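You operate a simulated robot arm through the tools that you are given. There is no shell and no other tool.

You run a simulated robot arm. Do the job below in one go: nothing can be reset, and whatever is moved stays where it is left.

## Task
Send the air to the outlet on the air card, and only there.
Fine: open its lever and shut the other; then open the grey valve lever, see the orange vane lift and shut it again.

The check looks at the end state, three seconds after you hand in, the way a careful person would. Anything else that was tipped, shoved, dropped, spilled or broken makes it a failure.

## Robot
A 7-joint arm with a fingered hand, fixed in place. Base frame: the origin is at the foot of the arm, x ahead of it, y to its left, z up. Readings come in cm, rad, newtons and seconds.
Its first joint turns from -2.897 to 2.897 rad. Payload 4.7 kg.
The tool frame sits at the grasp point between the pads (the TCP): z along the fingers, y along the line on which they close. The tips reach 3.6 cm beyond it. Largest opening 12 cm; the body of the gripper starts 4.2 cm behind the TCP. The gripper is a hand of 5 fingers: y runs from the thumb to the fingers, the wrist lies at [-1.8, -12.2, -21] in the tool frame.
Orientation is told as [roll, pitch, yaw] about the base's x, y, z axes, in that order, counted from this pose: with the fingers straight down and the wrist toward the robot, the tool's x, y and z point along [0, 1, 0], [1, 0, 0] and [0, 0, -1] of the base frame.

## Interface
- The arm moves only by the tool drive_tool. Its argument "steps" is a list of rows, each a list of 2 entries, a list of its own where there are three numbers: the shift along the tool's x, y, z in cm, then the turn, a rotation vector about the tool's x, y, z in rad. In form: [[[x, y, z], [rx, ry, rz]], ...]. A call has 1 to 20 rows; each row shifts and turns the commanded pose from where the row before left it, along the tool's axes as they then stand. Each row takes 0.2 s and may step no farther than 5 cm and 0.15 rad from the row before; otherwise, the whole call is refused. A pose out of reach is approached as far as the arm can. The call stops where the force on the tool passes 40 N (or 10 N more than at its start, if that is more) or the arm is blocked; 0.2 s more then pass. In this call time passes only in rows, and 0.2 s behind the last. It gives the time, the measured TCP pose, the force on the tool (base axes), the opening and the grip force at its end, in the units of the frame above (readings bear some noise), with the torque about the TCP (base axes, N m) and any sound that the robot's microphone picked up.
- Cameras (640 x 400 px; columns grow to the right, rows downward): "scene" is fixed at [39.85, -49.76, 160.72]; the picture's right is [-0.16, 0.99, 0.00], its down [0.93, 0.15, -0.35] and it looks along [-0.34, -0.06, -0.94] (base axes); focal length 214 px, centre (320, 200). "wrist" rides on the gripper at [7.3, -9.1, -14.3] in the tool frame; the picture's right is [-0.80, 0.28, -0.53], its down [-0.53, -0.73, 0.42] and it looks along [-0.27, 0.62, 0.74] (tool axes); focal length 234 px, centre (320, 200). There is no depth. A picture from a camera that has moved, and an enlarged one, comes with that camera's place and axes in the base frame and with its lens.
- grab_frame(camera): a new picture of that camera. The clock stands still meanwhile.
- set_fingers(index, middle, ring, little, thumb_bend, thumb_turn): sets how far each is bent, from 0 (flat) to 100 (curled in); at 30 the hand is open as for a grip, at 70 the pads meet at the TCP. One left out holds its place. A second passes; each finger stops where it meets its share of the squeeze, and holds until it gets a number again. It is the only way to open and close the hand. It gives what a move gives, with no picture; readings hold the bend of each and the force on index, middle, ring, little, thumb and palm. thumb_turn goes from beside the hand (0) to across from the fingers (100), as for a grip.
- inspect(camera, box): a new picture of the part [left, top, right, bottom] of that camera's present view, enlarged. The clock stands still meanwhile.
- finish_job(): hands the job in; it is judged then, once.

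Places have to be worked out from the pictures, the camera data and where the tool is seen. Open the gripper and draw the arm clear of the work before you hand the job in, unless the task says otherwise.

The tools are called after "Request:" as name(argument=value, ...) on one line, values as JSON. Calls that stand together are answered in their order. drive_tool: Moves the arm, as the interface text tells. Its arguments: {"type":"object","properties":{"steps":{"type":"array"}},"required":["steps"]} The other tools are called the same way: set_fingers (index, middle, ring, little, thumb_bend, thumb_turn) moves the fingers one by one; grab_frame (camera) takes a picture; inspect (camera, box) takes an enlarged picture of a part of a camera's view; finish_job () hands the job in.

At the start:

```text
time: 0.0
position: [11.43, -49.76, 119.12]
ee_rot: [-0.001, 0.001, -0.001]
wrist_force: [0.1, -0.5, 0.3]
ft_torque: [0.0, 0.0, -0.02]
gripper_width: 11.95
finger_force: 0.0
shape: jaw
bend: [30.0, 30.0, 30.0, 30.0, 30.0, 98.0]
finger forces: [0.0, 0.0, 0.0, 0.1, 0.0, 0.0]
```

scene: 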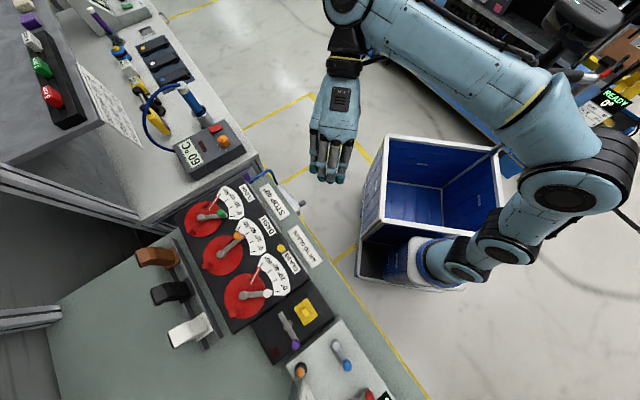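
wrist: 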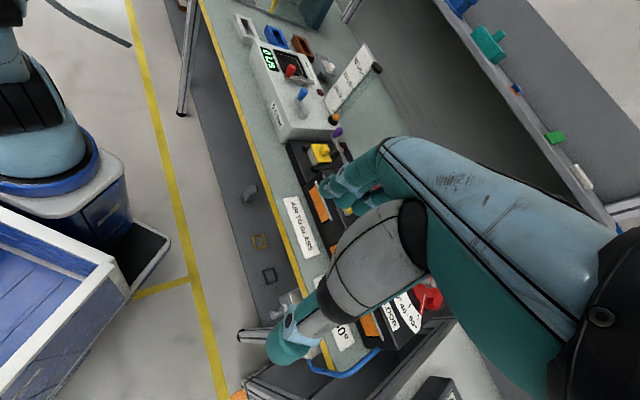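

I start by looking closer at the bench: the card(s), the levers and the valve are not yet clear in the wide picture.

Request:
inspect(camera="scene", box=[160, 160, 320, 260])

Request:
inspect(camera="scene", box=[240, 290, 400, 400])

Request:
inspect(camera="scene", box=[120, 180, 320, 360])

Request:
inspect(camera="scene", box=[0, 0, 260, 180])

Request:
inspect(camera="wrist", box=[200, 0, 400, 140])

Request:
inspect(camera="wrist", box=[230, 130, 470, 380])

```text
4.00 times, centred on (240, 210) of scene
camera zoom: at [39.85, -49.76, 160.72], right [-0.16, 0.99, 0.0], down [0.93, 0.15, -0.35], along [-0.34, -0.06, -0.94], focal length 858 px, centre (640, 160)
```

zoom: 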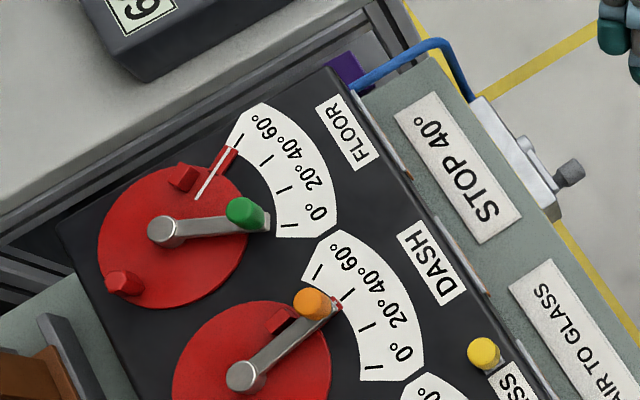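

```text
3.64 times, centred on (320, 345) of scene
camera zoom: at [39.85, -49.76, 160.72], right [-0.16, 0.99, 0.0], down [0.93, 0.15, -0.35], along [-0.34, -0.06, -0.94], focal length 780 px, centre (320, -327)
```

zoom: 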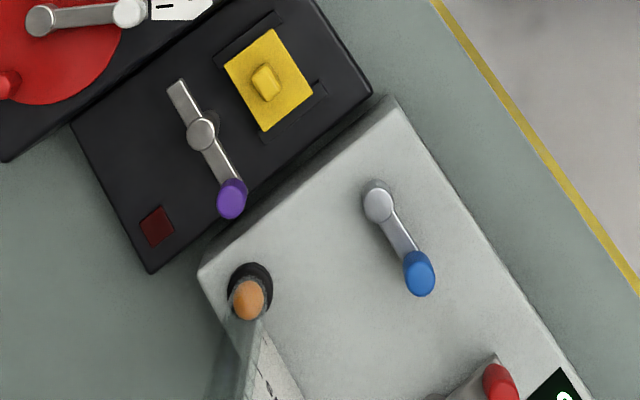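

```text
2.22 times, centred on (220, 270) of scene
camera zoom: at [39.85, -49.76, 160.72], right [-0.16, 0.99, 0.0], down [0.93, 0.15, -0.35], along [-0.34, -0.06, -0.94], focal length 477 px, centre (542, 44)
```

zoom: 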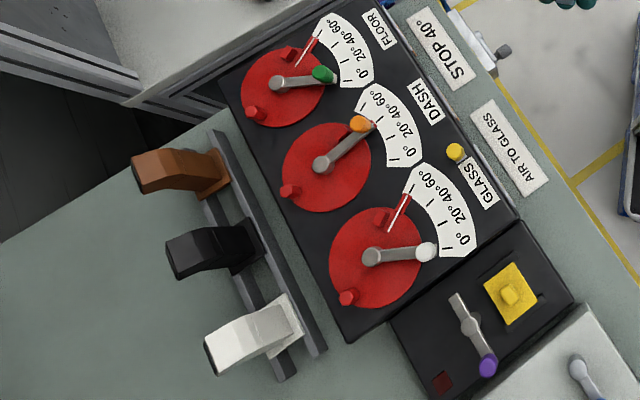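

```text
2.22 times, centred on (130, 90) of scene
camera zoom: at [39.85, -49.76, 160.72], right [-0.16, 0.99, 0.0], down [0.93, 0.15, -0.35], along [-0.34, -0.06, -0.94], focal length 477 px, centre (742, 444)
```

zoom: 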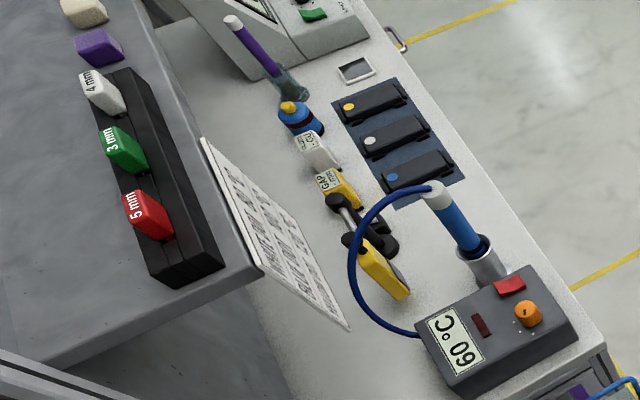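

```text
2.86 times, centred on (300, 70) of wrist
camera zoom: at [2.4, -42.65, 133.33], right [0.28, -0.8, 0.53], down [-0.73, -0.53, -0.42], along [0.62, -0.27, -0.74], focal length 669 px, centre (377, 571)
```

zoom: 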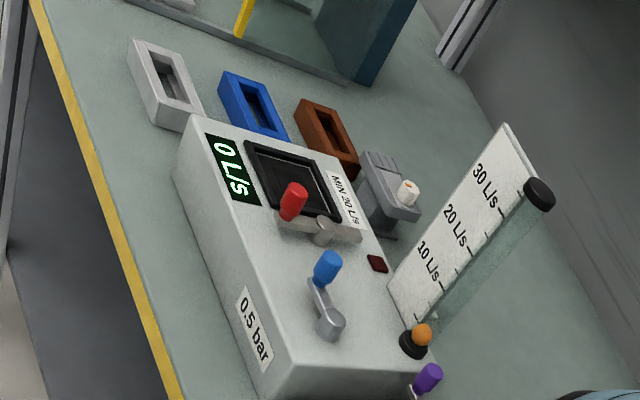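

```text
1.60 times, centred on (350, 255) of wrist
camera zoom: at [2.4, -42.65, 133.33], right [0.28, -0.8, 0.53], down [-0.73, -0.53, -0.42], along [0.62, -0.27, -0.74], focal length 375 px, centre (272, 112)
```

zoom: 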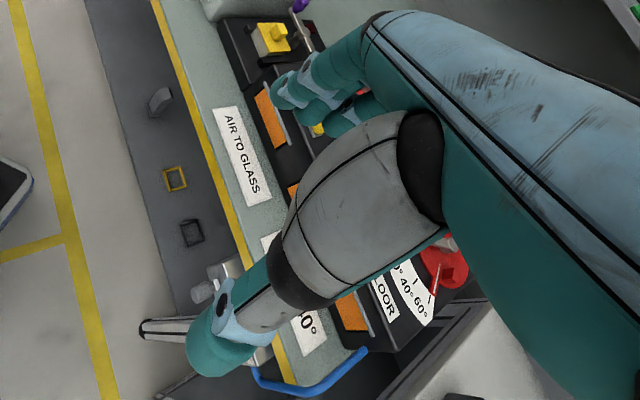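

The air card reads "AIR TO GLASS"; three outlets FLOOR, DASH and GLASS each have a lever, with DASH (orange knob) seemingly open and GLASS (white knob) at 0°. I zoom further on the levers, the hose valve by the front edge and the apron of the bench.

Request:
inspect(camera="scene", box=[190, 180, 260, 224])

Request:
inspect(camera="scene", box=[220, 215, 310, 271])

Request:
inspect(camera="scene", box=[215, 250, 305, 330])

Request:
inspect(camera="scene", box=[240, 160, 310, 210])

Request:
inspect(camera="wrist", box=[220, 170, 340, 260])

Request:
inspect(camera="wrist", box=[220, 270, 400, 390])

```text
9.09 times, centred on (225, 202) of scene
camera zoom: at [39.85, -49.76, 160.72], right [-0.16, 0.99, 0.0], down [0.93, 0.15, -0.35], along [-0.34, -0.06, -0.94], focal length 1950 px, centre (1184, 182)
```

zoom: 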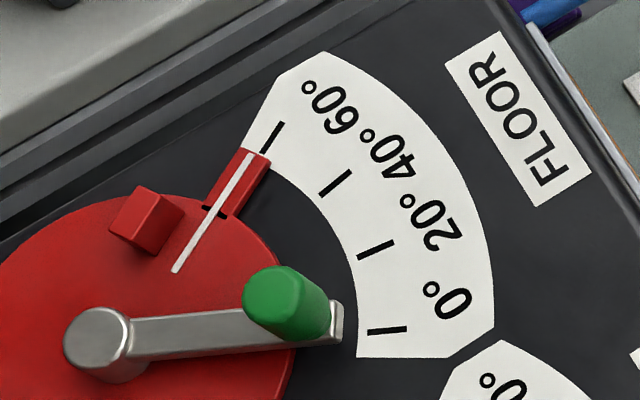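

```text
7.11 times, centred on (265, 243) of scene
camera zoom: at [39.85, -49.76, 160.72], right [-0.16, 0.99, 0.0], down [0.93, 0.15, -0.35], along [-0.34, -0.06, -0.94], focal length 1525 px, centre (711, -106)
```

zoom: 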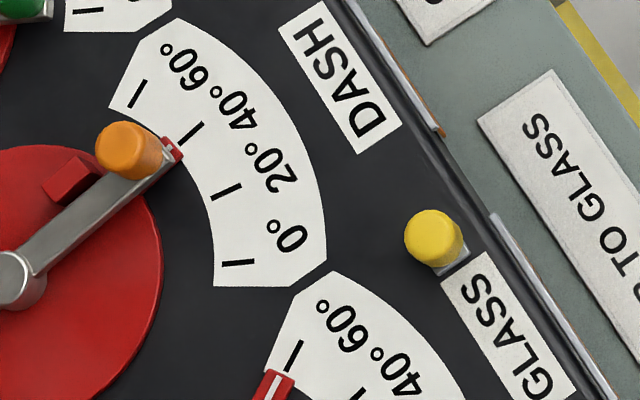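

```text
5.00 times, centred on (260, 290) of scene
camera zoom: at [39.85, -49.76, 160.72], right [-0.16, 0.99, 0.0], down [0.93, 0.15, -0.35], along [-0.34, -0.06, -0.94], focal length 1072 px, centre (620, -250)
```

zoom: 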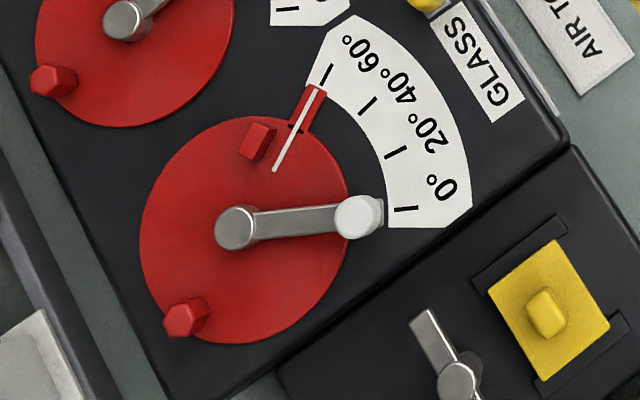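

```text
8.00 times, centred on (275, 185) of scene
camera zoom: at [39.85, -49.76, 160.72], right [-0.16, 0.99, 0.0], down [0.93, 0.15, -0.35], along [-0.34, -0.06, -0.94], focal length 1716 px, centre (680, 320)
```

zoom: 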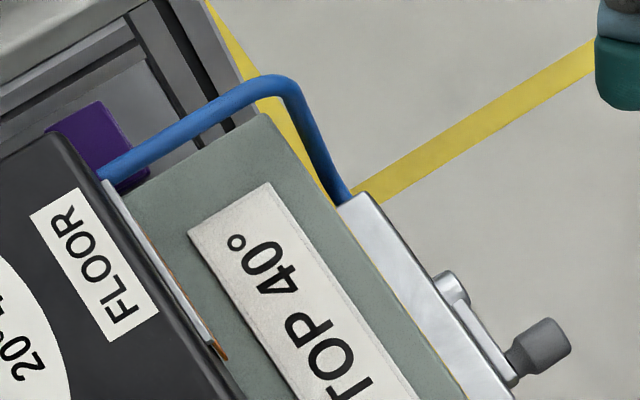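

```text
4.44 times, centred on (280, 215) of wrist
camera zoom: at [2.4, -42.65, 133.33], right [0.28, -0.8, 0.53], down [-0.73, -0.53, -0.42], along [0.62, -0.27, -0.74], focal length 1041 px, centre (498, 133)
```

zoom: 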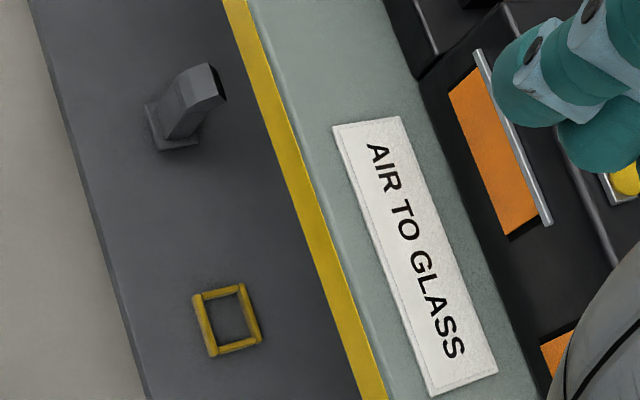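

```text
3.33 times, centred on (310, 330) of wrist
camera zoom: at [2.4, -42.65, 133.33], right [0.28, -0.8, 0.53], down [-0.73, -0.53, -0.42], along [0.62, -0.27, -0.74], focal length 781 px, centre (353, -233)
```

zoom: 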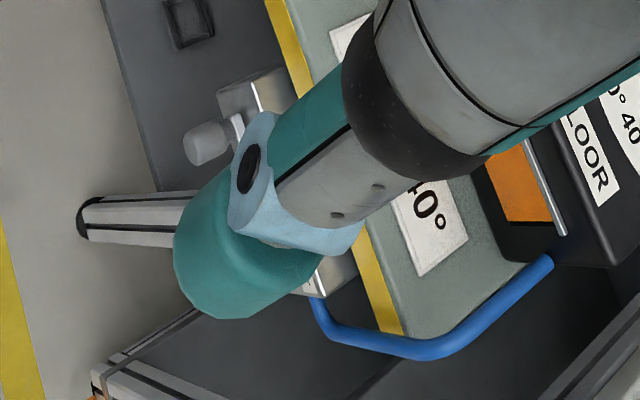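

The picture shows three orange vanes at the front of the panel and a silver valve plate with a grey-knobbed lever on the bench apron, fed by the blue hose; the bench front seems to run at 45° to the base. I estimate the panel top at z≈96 and the levers' hubs near (47,-70), (38,-79), (28,-89). I shift the hand high above everything and yaw it −45° to look at the panel with the wrist camera.

Request:
drive_tool(steps=[[[-3.97, -1.52, -0.6], [0, 0, 0]], [[-3.97, -1.52, -0.6], [0, 0, 0]], [[-3.97, -1.52, -0.6], [0, 0, 0]], [[-3.97, -1.52, -0.6], [0, 0, 0]], [[-3.97, -1.52, -0.6], [0, 0, 0]], [[-3.97, -1.52, -0.6], [0, 0, 0]], [[0, 0, 0], [0, 0, 0.131]], [[0, 0, 0], [0, 0, 0.131]], [[0, 0, 0], [0, 0, 0.131]], [[0, 0, 0], [0, 0, 0.131]], [[0, 0, 0], [0, 0, 0.131]], [[0, 0, 0], [0, 0, 0.131]]])

Request:
grab_frame(camera="wrist")

Request:
grab_frame(camera="scene")

```text
time: 2.6
position: [6.96, -64.28, 113.9]
ee_rot: [0.002, 0.001, -0.788]
wrist_force: [0.4, -0.4, 0.1]
ft_torque: [0.05, -0.03, 0.0]
gripper_width: 12.0
finger_force: 0.1
shape: jaw
bend: [30.0, 30.0, 30.0, 30.0, 30.0, 98.0]
finger forces: [0.0, 0.1, 0.0, 0.1, 0.0, 0.0]
out of reach, approached as far as the arm can: row 2, 3, 4, 5, 6
```

```text
taken
camera wrist: at [5.74, -52.81, 128.25], right [-0.37, -0.77, 0.52], down [-0.89, 0.14, -0.42], along [0.25, -0.63, -0.74], focal length 234 px, centre (320, 200)
```

wrist: 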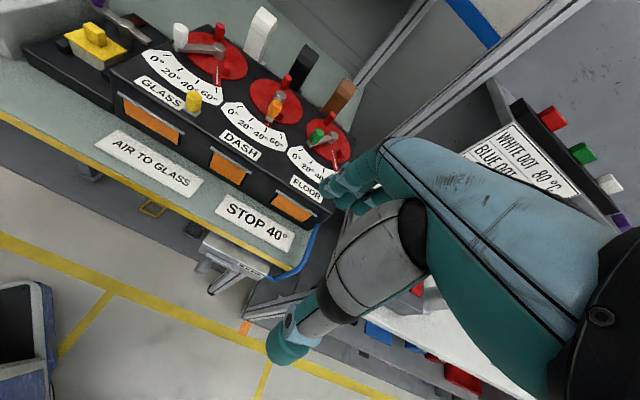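

```text
taken
```

scene: 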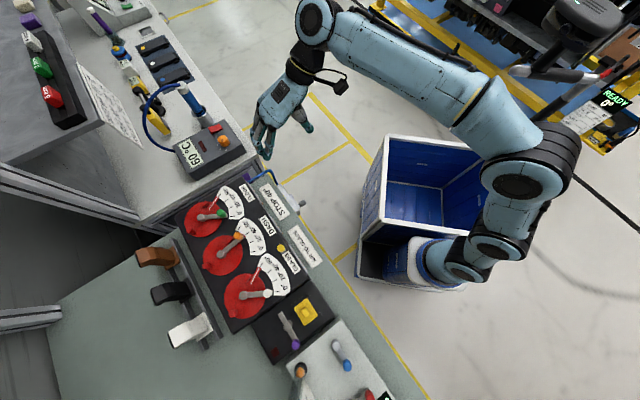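

The wrist camera now sees the panel and the valve well. I enlarge both.

Request:
inspect(camera="wrist", box=[100, 0, 260, 120])

Request:
inspect(camera="wrist", box=[210, 70, 370, 220])

Request:
inspect(camera="wrist", box=[170, 210, 320, 310])

Request:
inspect(camera="wrist", box=[30, 0, 180, 110])

```text
3.33 times, centred on (180, 60) of wrist
camera zoom: at [5.74, -52.81, 128.25], right [-0.37, -0.77, 0.52], down [-0.89, 0.14, -0.42], along [0.25, -0.63, -0.74], focal length 781 px, centre (787, 667)
```

zoom: 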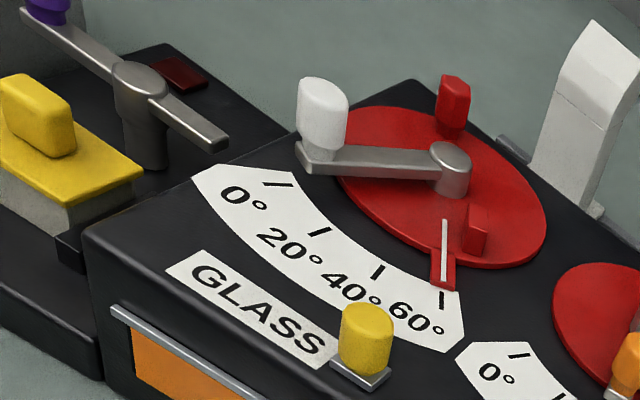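

```text
2.67 times, centred on (290, 145) of wrist
camera zoom: at [5.74, -52.81, 128.25], right [-0.37, -0.77, 0.52], down [-0.89, 0.14, -0.42], along [0.25, -0.63, -0.74], focal length 624 px, centre (400, 347)
```

zoom: 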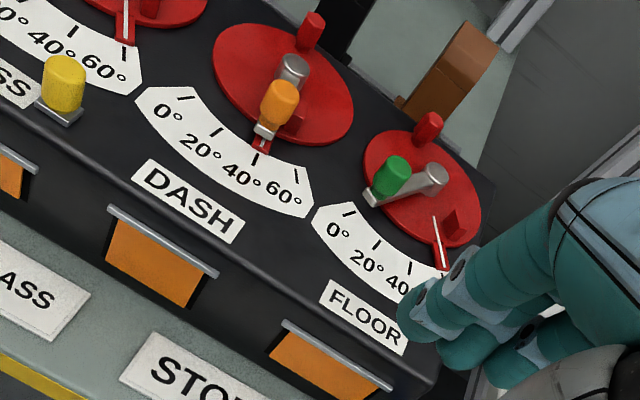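

```text
4.00 times, centred on (245, 260) of wrist
camera zoom: at [5.74, -52.81, 128.25], right [-0.37, -0.77, 0.52], down [-0.89, 0.14, -0.42], along [0.25, -0.63, -0.74], focal length 937 px, centre (620, -40)
```

zoom: 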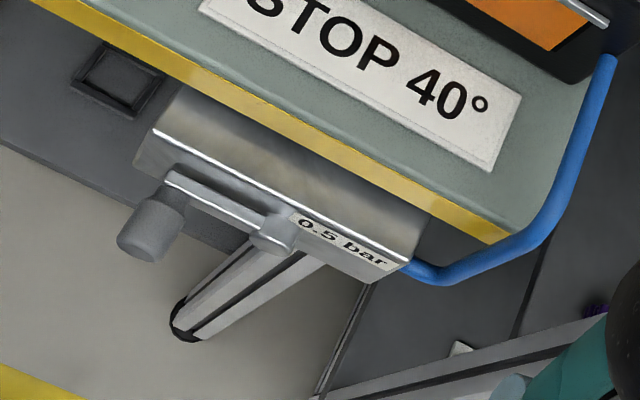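

```text
3.64 times, centred on (105, 55) of wrist
camera zoom: at [5.74, -52.81, 128.25], right [-0.37, -0.77, 0.52], down [-0.89, 0.14, -0.42], along [0.25, -0.63, -0.74], focal length 852 px, centre (1102, 727)
```

zoom: 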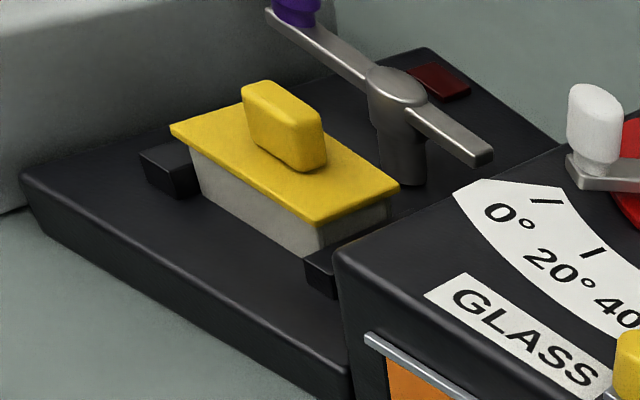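

The zoom renders true detail, so I enlarge the yellow post, the vanes, the stops and the valve even more from here.

Request:
inspect(camera="wrist", box=[170, 75, 218, 119])

Request:
inspect(camera="wrist", box=[110, 85, 190, 150])

Request:
inspect(camera="wrist", box=[235, 70, 305, 130])

Request:
inspect(camera="wrist", box=[190, 235, 290, 295])

Request:
inspect(camera="scene", box=[265, 235, 300, 262])

```text
9.09 times, centred on (194, 97) of wrist
camera zoom: at [5.74, -52.81, 128.25], right [-0.37, -0.77, 0.52], down [-0.89, 0.14, -0.42], along [0.25, -0.63, -0.74], focal length 2129 px, centre (1466, 1136)
```

zoom: 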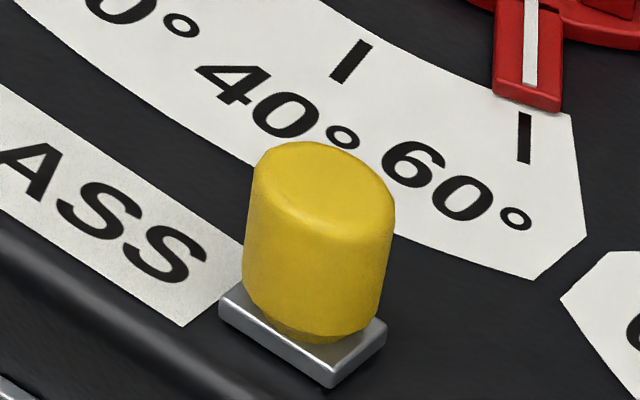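

```text
6.15 times, centred on (150, 118) of wrist
camera zoom: at [5.74, -52.81, 128.25], right [-0.37, -0.77, 0.52], down [-0.89, 0.14, -0.42], along [0.25, -0.63, -0.74], focal length 1441 px, centre (1366, 708)
```

zoom: 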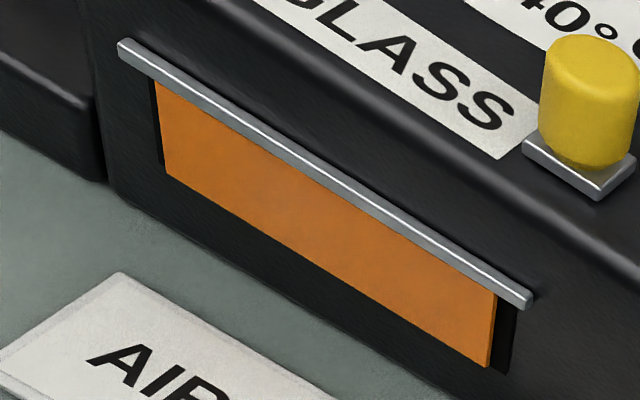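

```text
6.67 times, centred on (270, 100) of wrist
camera zoom: at [5.74, -52.81, 128.25], right [-0.37, -0.77, 0.52], down [-0.89, 0.14, -0.42], along [0.25, -0.63, -0.74], focal length 1561 px, centre (653, 867)
```

zoom: 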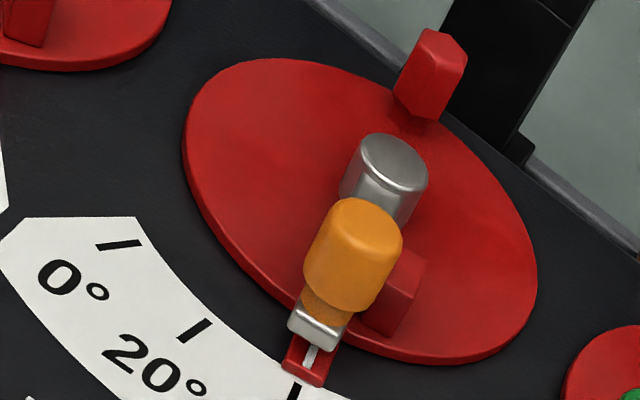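

```text
6.40 times, centred on (240, 265) of wrist
camera zoom: at [5.74, -52.81, 128.25], right [-0.37, -0.77, 0.52], down [-0.89, 0.14, -0.42], along [0.25, -0.63, -0.74], focal length 1499 px, centre (832, -216)
```

zoom: 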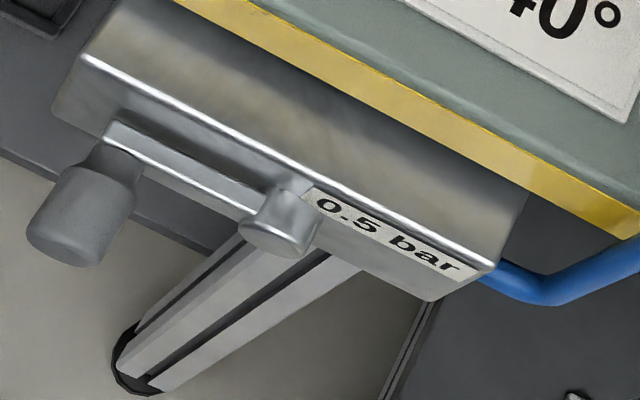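

```text
14.81 times, centred on (282, 248) of scene
camera zoom: at [39.85, -49.76, 160.72], right [-0.16, 0.99, 0.0], down [0.93, 0.15, -0.35], along [-0.34, -0.06, -0.94], focal length 3177 px, centre (876, -518)
```

zoom: 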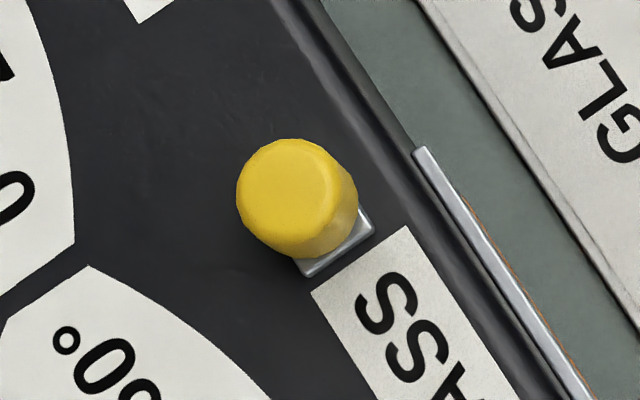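

The GLASS vane hangs down shut, DASH's lever rests on a stop at 40° while GLASS's stop stands at 60°, and the valve's grey lever is horizontal with a knob sticking out from the apron. I will use a single straight index finger as a pusher, so I curl the other fingers here in free air and check the shape.

Request:
set_fingers(index=0, middle=100, ring=100, little=100, thumb_bend=100, thumb_turn=100)

Request:
grab_frame(camera="wrist")

Request:
inspect(camera="scene", box=[220, 20, 380, 180])

```text
time: 3.6
position: [7.04, -64.17, 114.11]
ee_rot: [0.001, 0.0, -0.785]
wrist_force: [0.0, 1.0, -0.6]
ft_torque: [-0.03, -0.02, 0.02]
gripper_width: 5.65
finger_force: 0.0
shape: fingers
bend: [0.0, 100.0, 100.0, 100.0, 100.0, 100.0]
finger forces: [0.0, 0.1, 0.0, 0.1, 0.0, 0.0]
```

```text
taken
camera wrist: at [5.74, -52.78, 128.29], right [-0.37, -0.77, 0.53], down [-0.89, 0.14, -0.42], along [0.25, -0.63, -0.74], focal length 234 px, centre (320, 200)
```

wrist: 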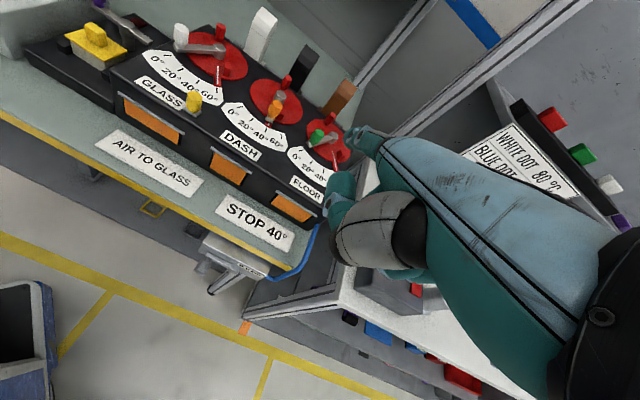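

```text
2.50 times, centred on (300, 100) of scene
camera zoom: at [39.85, -49.76, 160.72], right [-0.16, 0.99, 0.0], down [0.93, 0.15, -0.35], along [-0.34, -0.06, -0.94], focal length 536 px, centre (370, 450)
```

zoom: 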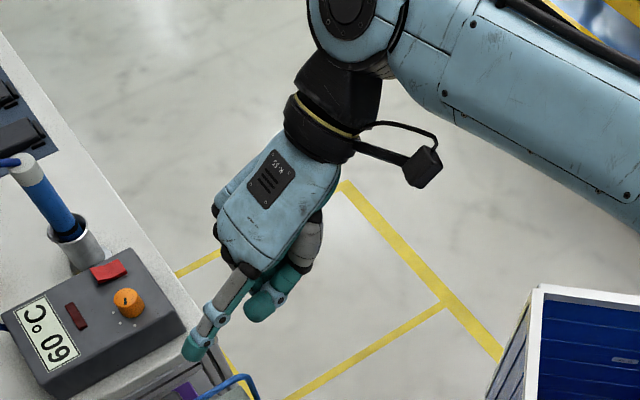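

The index now sticks out straight and the rest is curled. I enlarge both views to find the index tip in the tool frame.

Request:
inspect(camera="wrist", box=[300, 100, 440, 200])

Request:
inspect(camera="scene", box=[260, 110, 310, 170])

```text
4.00 times, centred on (370, 150) of wrist
camera zoom: at [5.74, -52.78, 128.29], right [-0.37, -0.77, 0.53], down [-0.89, 0.14, -0.42], along [0.25, -0.63, -0.74], focal length 937 px, centre (120, 400)
```

zoom: 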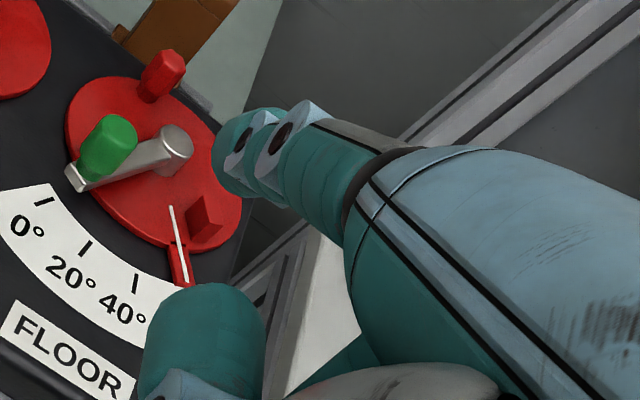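

```text
6.67 times, centred on (285, 140) of scene
camera zoom: at [39.85, -49.76, 160.72], right [-0.16, 0.99, 0.0], down [0.93, 0.15, -0.35], along [-0.34, -0.06, -0.94], focal length 1430 px, centre (553, 600)
```

zoom: 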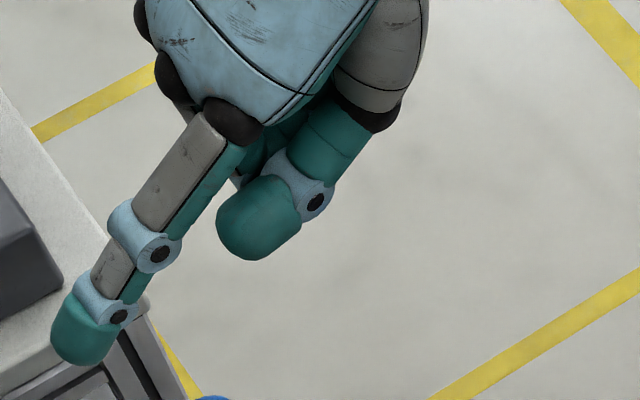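

The straight index leans outward (tip about y=+11, z=-1 in the tool frame). I bend it to 30 so that it points downward as in an open grip, and check again.

Request:
set_fingers(index=30)

Request:
inspect(camera="wrist", box=[300, 100, 440, 200])

Request:
inspect(camera="scene", box=[260, 110, 310, 170])

```text
time: 4.6
position: [6.97, -64.16, 113.99]
ee_rot: [0.001, 0.0, -0.786]
wrist_force: [-0.3, 0.2, 0.4]
ft_torque: [0.0, -0.01, 0.0]
gripper_width: 3.65
finger_force: 0.1
shape: fingers
bend: [28.0, 100.0, 100.0, 100.0, 99.0, 100.0]
finger forces: [0.1, 0.1, 0.1, 0.1, 0.0, 0.0]
```

```text
4.00 times, centred on (370, 150) of wrist
camera zoom: at [5.73, -52.78, 128.29], right [-0.37, -0.77, 0.53], down [-0.89, 0.14, -0.42], along [0.25, -0.63, -0.74], focal length 937 px, centre (120, 400)
```

zoom: 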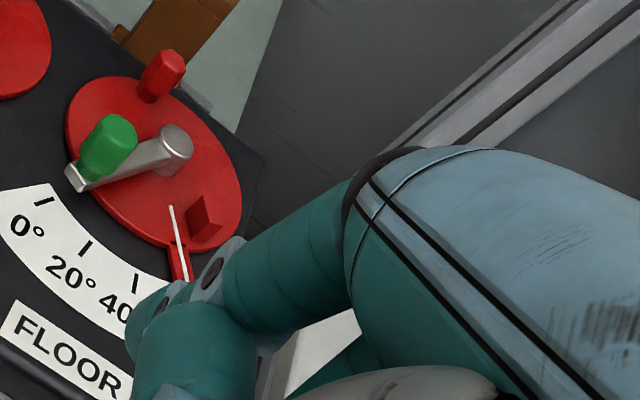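

```text
6.67 times, centred on (285, 140) of scene
camera zoom: at [39.85, -49.76, 160.72], right [-0.16, 0.99, 0.0], down [0.93, 0.15, -0.35], along [-0.34, -0.06, -0.94], focal length 1430 px, centre (553, 600)
```

zoom: 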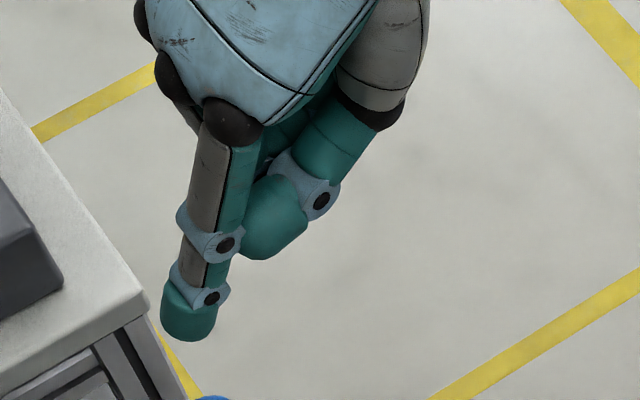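

The index at 30 has its tip near tool (1.3, 7.7, 2.1–3), which will suit shutting DASH. For GLASS, pushed the other way, the little finger may suit better, so I check where it would be.

Request:
set_fingers(index=100, little=30)

Request:
inspect(camera="wrist", box=[300, 100, 440, 200])

Request:
inspect(camera="scene", box=[250, 90, 320, 160])

```text
time: 5.6
position: [7.0, -64.24, 113.96]
ee_rot: [0.002, 0.0, -0.785]
wrist_force: [-0.3, -0.6, -0.1]
ft_torque: [-0.03, 0.01, 0.0]
gripper_width: 1.31
finger_force: 0.1
shape: fingers
bend: [86.0, 100.0, 100.0, 30.0, 100.0, 100.0]
finger forces: [0.0, 0.0, 0.0, 0.0, 0.1, 0.1]
```

```text
4.00 times, centred on (370, 150) of wrist
camera zoom: at [5.73, -52.78, 128.29], right [-0.37, -0.77, 0.53], down [-0.89, 0.14, -0.42], along [0.25, -0.63, -0.74], focal length 937 px, centre (120, 400)
```

zoom: 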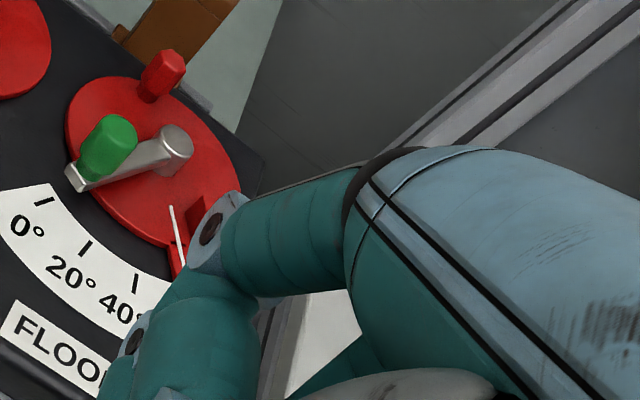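

```text
5.71 times, centred on (285, 125) of scene
camera zoom: at [39.85, -49.76, 160.72], right [-0.16, 0.99, 0.0], down [0.93, 0.15, -0.35], along [-0.34, -0.06, -0.94], focal length 1226 px, centre (520, 629)
```

zoom: 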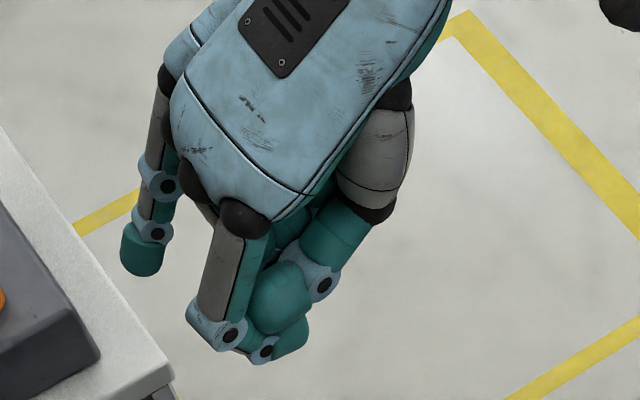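

The index got caught on the thumb at 86, and the little finger sits at about tool x=-6. Curled fingers seem to bottom out near tool z=-1.8, so the index alone (bent about 40) should do for both levers; I set that shape and measure it.

Request:
set_fingers(index=40, little=100)

Request:
inspect(camera="wrist", box=[300, 100, 440, 200])

Request:
inspect(camera="scene", box=[250, 90, 320, 160])

```text
time: 6.6
position: [7.02, -64.26, 114.03]
ee_rot: [0.0, 0.0, -0.785]
wrist_force: [0.1, -0.4, 0.6]
ft_torque: [0.0, -0.01, 0.0]
gripper_width: 2.98
finger_force: 0.0
shape: fingers
bend: [35.0, 100.0, 100.0, 100.0, 97.0, 100.0]
finger forces: [0.0, 0.1, 0.0, 0.1, 0.0, 0.0]
```

```text
4.00 times, centred on (370, 150) of wrist
camera zoom: at [5.73, -52.78, 128.29], right [-0.37, -0.77, 0.53], down [-0.89, 0.14, -0.42], along [0.25, -0.63, -0.74], focal length 937 px, centre (120, 400)
```

zoom: 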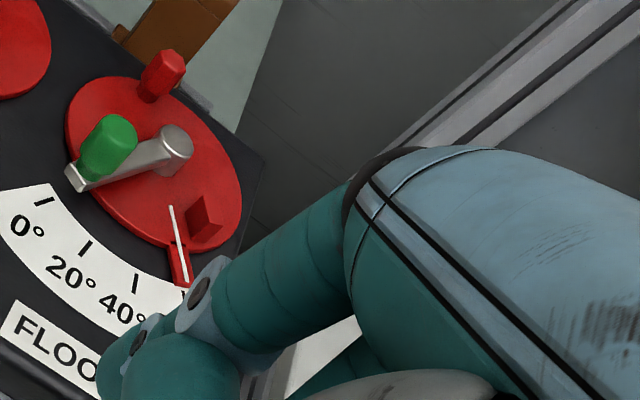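

```text
5.71 times, centred on (285, 125) of scene
camera zoom: at [39.85, -49.76, 160.72], right [-0.16, 0.99, 0.0], down [0.93, 0.15, -0.35], along [-0.34, -0.06, -0.94], focal length 1226 px, centre (520, 629)
```

zoom: 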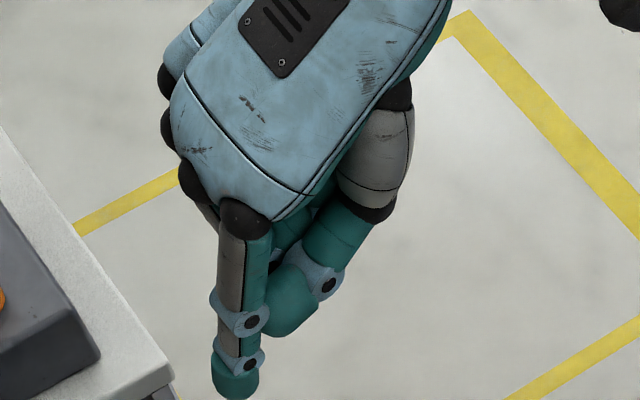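

The thumb is pressing on the index. I straighten the thumb beside the hand and look again.

Request:
set_fingers(thumb_bend=0, thumb_turn=0, index=40)

Request:
grab_frame(camera="wrist")

Request:
inspect(camera="scene", box=[250, 90, 320, 160])

```text
time: 7.6
position: [6.95, -64.25, 114.04]
ee_rot: [0.0, 0.0, -0.785]
wrist_force: [0.6, 0.0, -0.6]
ft_torque: [-0.04, 0.0, -0.02]
gripper_width: 18.3
finger_force: 0.0
shape: fingers
bend: [40.0, 100.0, 100.0, 100.0, 0.0, 0.0]
finger forces: [0.1, 0.1, 0.1, 0.0, 0.0, 0.0]
```

```text
taken
camera wrist: at [5.73, -52.78, 128.29], right [-0.37, -0.77, 0.53], down [-0.89, 0.14, -0.42], along [0.25, -0.63, -0.74], focal length 234 px, centre (320, 200)
```

wrist: 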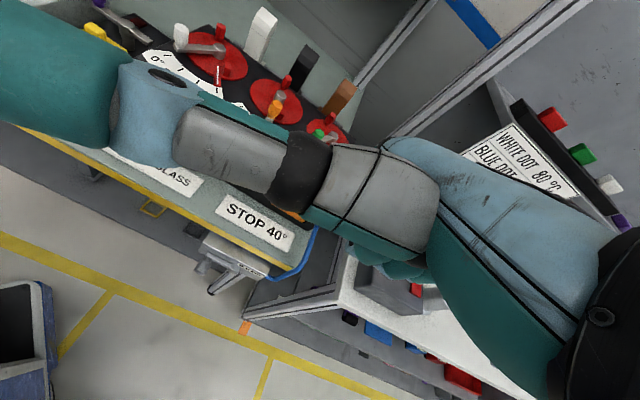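

```text
5.71 times, centred on (285, 125) of scene
camera zoom: at [39.85, -49.76, 160.72], right [-0.16, 0.99, 0.0], down [0.93, 0.15, -0.35], along [-0.34, -0.06, -0.94], focal length 1226 px, centre (520, 629)
```

zoom: 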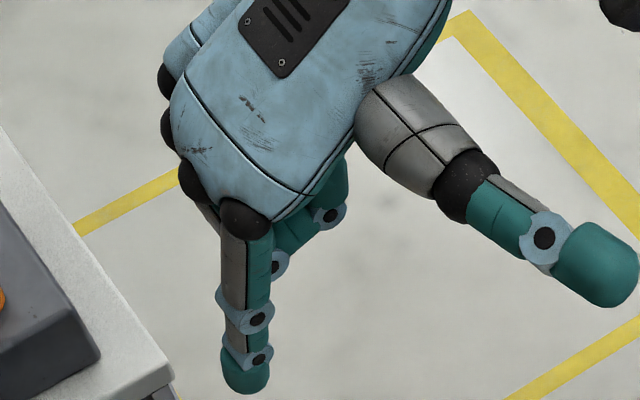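

The thumb beside the hand blocks the camera; I turn it back across with a slight bend so it stays behind and out of the view.

Request:
set_fingers(thumb_bend=5, thumb_turn=100, index=40)

Request:
grab_frame(camera="wrist")

Request:
inspect(camera="wrist", box=[300, 120, 440, 220])

Request:
inspect(camera="scene", box=[250, 90, 320, 160])

```text
time: 8.6
position: [7.08, -64.17, 114.03]
ee_rot: [0.0, 0.0, -0.786]
wrist_force: [-0.4, 0.3, 0.2]
ft_torque: [0.01, -0.01, -0.01]
gripper_width: 13.1
finger_force: 0.0
shape: fingers
bend: [40.0, 100.0, 100.0, 100.0, 5.0, 95.0]
finger forces: [0.0, 0.1, 0.0, 0.1, 0.0, 0.0]
```

```text
taken
camera wrist: at [5.73, -52.78, 128.29], right [-0.37, -0.77, 0.53], down [-0.89, 0.14, -0.42], along [0.25, -0.63, -0.74], focal length 234 px, centre (320, 200)
```

wrist: 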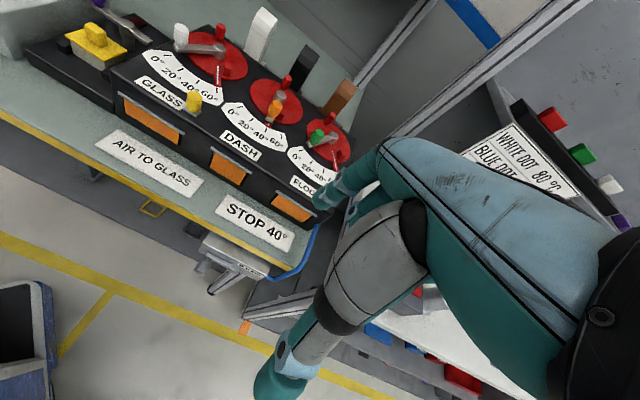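

```text
4.00 times, centred on (370, 170) of wrist
camera zoom: at [5.73, -52.78, 128.29], right [-0.37, -0.77, 0.53], down [-0.89, 0.14, -0.42], along [0.25, -0.63, -0.74], focal length 937 px, centre (120, 320)
```

zoom: 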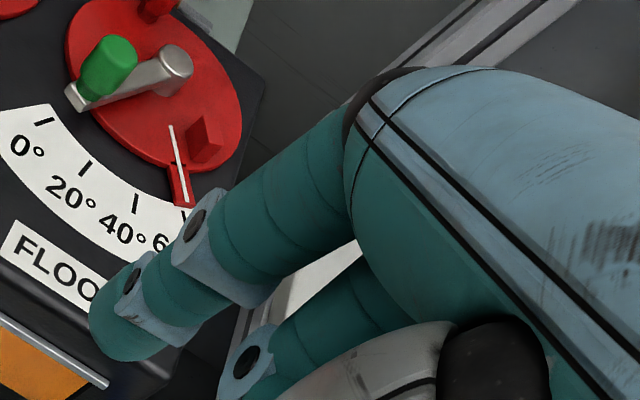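

```text
5.71 times, centred on (285, 125) of scene
camera zoom: at [39.85, -49.76, 160.72], right [-0.16, 0.99, 0.0], down [0.93, 0.15, -0.35], along [-0.34, -0.06, -0.94], focal length 1226 px, centre (520, 629)
```

zoom: 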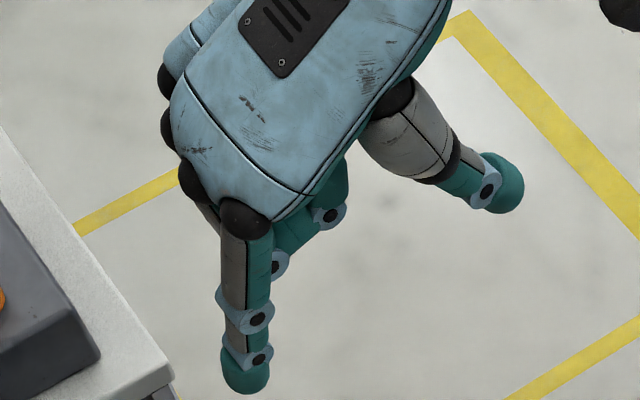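

The index tip is at about tool (0.65, 5.4, 3.2), bottom near z=+4, and the curled fingers stay 5 cm higher. DASH's knob top is near (32.3,-74.0,102.5) with its hub at (37.6,-78); I move above the point just beyond the knob on its open side, still high.

Request:
drive_tool(steps=[[[1.39, 4.08, 0.8], [0, 0, 0]], [[1.39, 4.08, 0.8], [0, 0, 0]], [[1.39, 4.08, 0.8], [0, 0, 0]], [[1.39, 4.08, 0.8], [0, 0, 0]], [[1.39, 4.08, 0.8], [0, 0, 0]]])

Request:
grab_frame(camera="wrist")

Request:
inspect(camera="scene", box=[190, 180, 310, 300])

```text
time: 9.8
position: [26.26, -74.05, 110.3]
ee_rot: [0.0, 0.0, -0.787]
wrist_force: [-1.1, 0.9, 1.1]
ft_torque: [-0.04, 0.0, -0.05]
gripper_width: 13.09
finger_force: 0.0
shape: fingers
bend: [40.0, 100.0, 100.0, 100.0, 5.0, 95.0]
finger forces: [0.0, 0.0, 0.0, 0.0, 0.0, 0.1]
```

```text
taken
camera wrist: at [25.04, -62.57, 124.48], right [-0.37, -0.76, 0.53], down [-0.89, 0.14, -0.42], along [0.25, -0.63, -0.74], focal length 234 px, centre (320, 200)
```

wrist: 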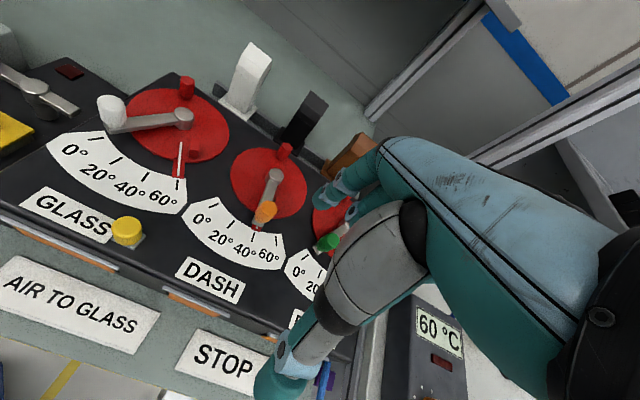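

```text
3.33 times, centred on (250, 240) of scene
camera zoom: at [39.85, -49.76, 160.72], right [-0.16, 0.99, 0.0], down [0.93, 0.15, -0.35], along [-0.34, -0.06, -0.94], focal length 715 px, centre (553, 67)
```

zoom: 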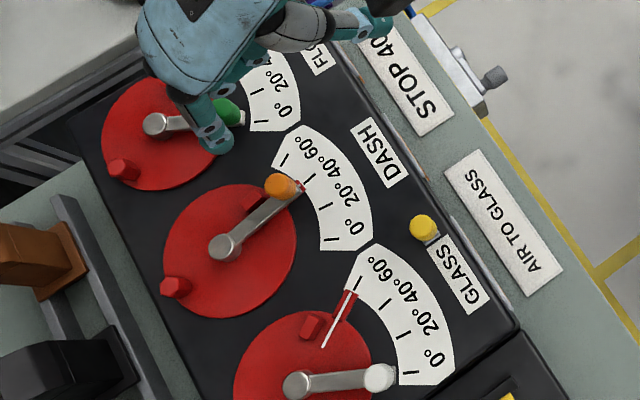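

The fingertip in the picture is where I reckoned (near (30.4,-77.6)), clear of DASH's orange knob and FLOOR's green one. I lower it straight down until the tip is level with the knob, a bit above the lever arm.

Request:
drive_tool(steps=[[[0, 0, 1.8], [0, 0, 0]], [[0, 0, 1.8], [0, 0, 0]], [[0, 0, 1.8], [0, 0, 0]], [[0, 0, 1.5], [0, 0, 0]]])

Request:
inspect(camera="wrist", box=[220, 130, 380, 250])

Request:
inspect(camera="scene", box=[200, 190, 280, 250])

```text
time: 10.8
position: [26.13, -73.65, 103.4]
ee_rot: [0.0, -0.002, -0.786]
wrist_force: [-0.1, -0.4, 1.1]
ft_torque: [-0.02, 0.02, 0.0]
gripper_width: 13.1
finger_force: 0.0
shape: fingers
bend: [40.0, 100.0, 100.0, 100.0, 5.0, 95.0]
finger forces: [0.0, 0.0, 0.0, 0.0, 0.0, 0.0]
```

```text
3.33 times, centred on (300, 190) of wrist
camera zoom: at [24.96, -62.28, 117.54], right [-0.37, -0.77, 0.52], down [-0.89, 0.14, -0.42], along [0.25, -0.63, -0.74], focal length 781 px, centre (387, 233)
```

zoom: 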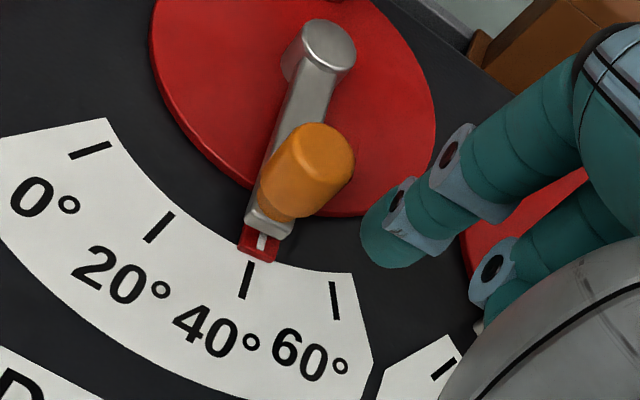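

```text
6.67 times, centred on (240, 220) of scene
camera zoom: at [39.85, -49.76, 160.72], right [-0.16, 0.99, 0.0], down [0.93, 0.15, -0.35], along [-0.34, -0.06, -0.94], focal length 1430 px, centre (853, 67)
```

zoom: 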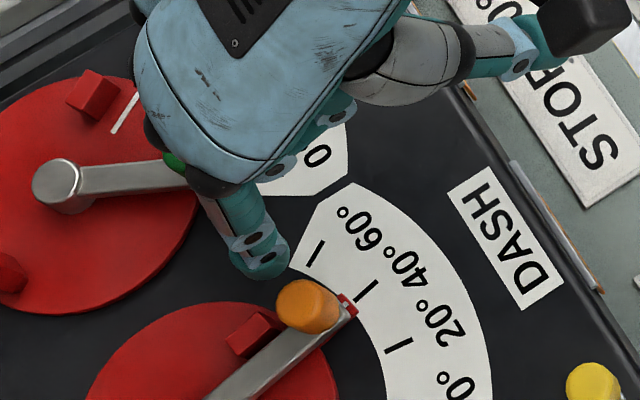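

Fingertip measured at (30.4,-77.0), knob centre at (32.3,-74.0), as planned. I sweep the fingertip along the arc about the hub at 7 cm radius, first half of the way.

Request:
drive_tool(steps=[[[0.85, -0.3, 0], [0, 0, 0]], [[0.537, -0.283, 0], [0, 0, 0]], [[0.573, -0.233, 0], [0, 0, 0]], [[0.58, -0.184, 0], [0, 0, 0]], [[0.601, -0.134, 0], [0, 0, 0]]])

Request:
inspect(camera="wrist", box=[220, 130, 380, 250])

Request:
inspect(camera="scene", box=[200, 190, 280, 250])

```text
time: 12.0
position: [27.6, -70.82, 103.14]
ee_rot: [0.0, 0.001, -0.783]
wrist_force: [0.1, -0.7, 0.0]
ft_torque: [0.04, 0.04, 0.02]
gripper_width: 13.08
finger_force: 0.4
shape: fingers
bend: [40.0, 100.0, 100.0, 100.0, 5.0, 95.0]
finger forces: [0.2, 0.0, 0.1, 0.0, 0.1, 0.0]
```

```text
3.33 times, centred on (300, 190) of wrist
camera zoom: at [26.39, -59.33, 117.42], right [-0.37, -0.77, 0.53], down [-0.89, 0.14, -0.42], along [0.25, -0.63, -0.74], focal length 781 px, centre (387, 233)
```

zoom: 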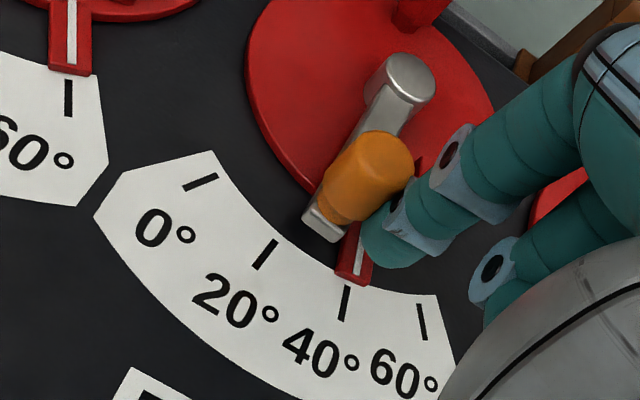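

```text
6.67 times, centred on (240, 220) of scene
camera zoom: at [39.85, -49.76, 160.72], right [-0.16, 0.99, 0.0], down [0.93, 0.15, -0.35], along [-0.34, -0.06, -0.94], focal length 1430 px, centre (853, 67)
```

zoom: 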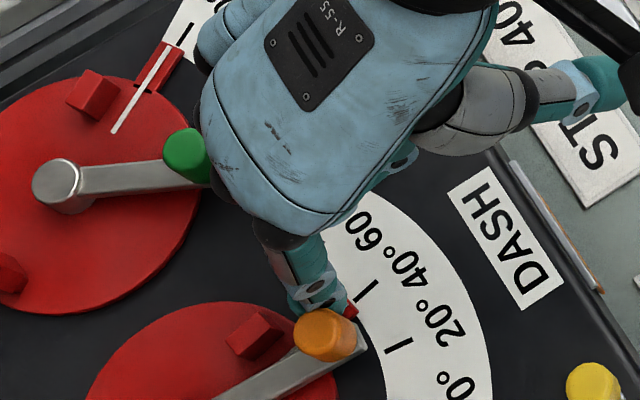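

The lever is moving smoothly (now about 30°) and the stop stays put. I continue the arc to the 0° end.

Request:
drive_tool(steps=[[[0.601, -0.078, 0], [0, 0, 0]], [[0.608, -0.028, 0], [0, 0, 0]], [[0.608, 0.028, 0], [0, 0, 0]], [[0.601, 0.078, 0], [0, 0, 0]]])

Request:
inspect(camera="wrist", box=[220, 130, 380, 250])

Request:
inspect(camera="scene", box=[200, 190, 280, 250])

```text
time: 13.0
position: [29.41, -69.35, 103.17]
ee_rot: [0.0, 0.0, -0.785]
wrist_force: [0.0, -0.3, 0.4]
ft_torque: [0.03, 0.0, 0.01]
gripper_width: 13.05
finger_force: 0.1
shape: fingers
bend: [40.0, 100.0, 100.0, 100.0, 5.0, 95.0]
finger forces: [0.2, 0.0, 0.0, 0.0, 0.1, 0.0]
```

```text
3.33 times, centred on (300, 190) of wrist
camera zoom: at [28.22, -57.72, 117.38], right [-0.37, -0.77, 0.53], down [-0.89, 0.14, -0.42], along [0.25, -0.63, -0.74], focal length 781 px, centre (387, 233)
```

zoom: 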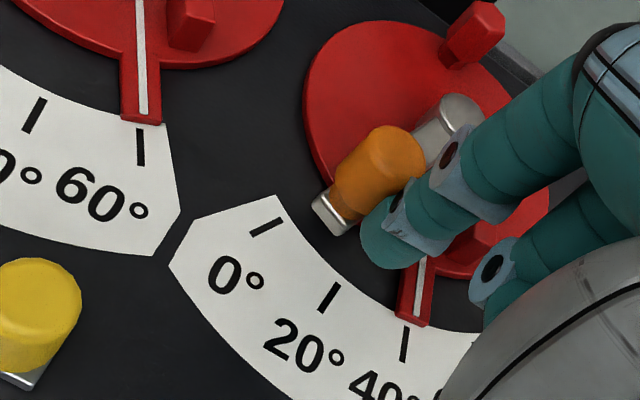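

```text
6.67 times, centred on (240, 220) of scene
camera zoom: at [39.85, -49.76, 160.72], right [-0.16, 0.99, 0.0], down [0.93, 0.15, -0.35], along [-0.34, -0.06, -0.94], focal length 1430 px, centre (853, 67)
```

zoom: 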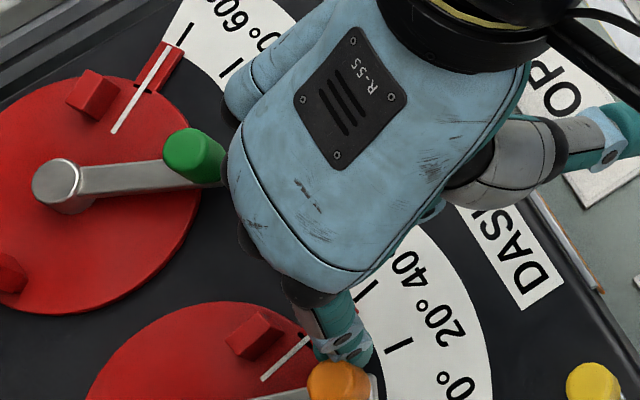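

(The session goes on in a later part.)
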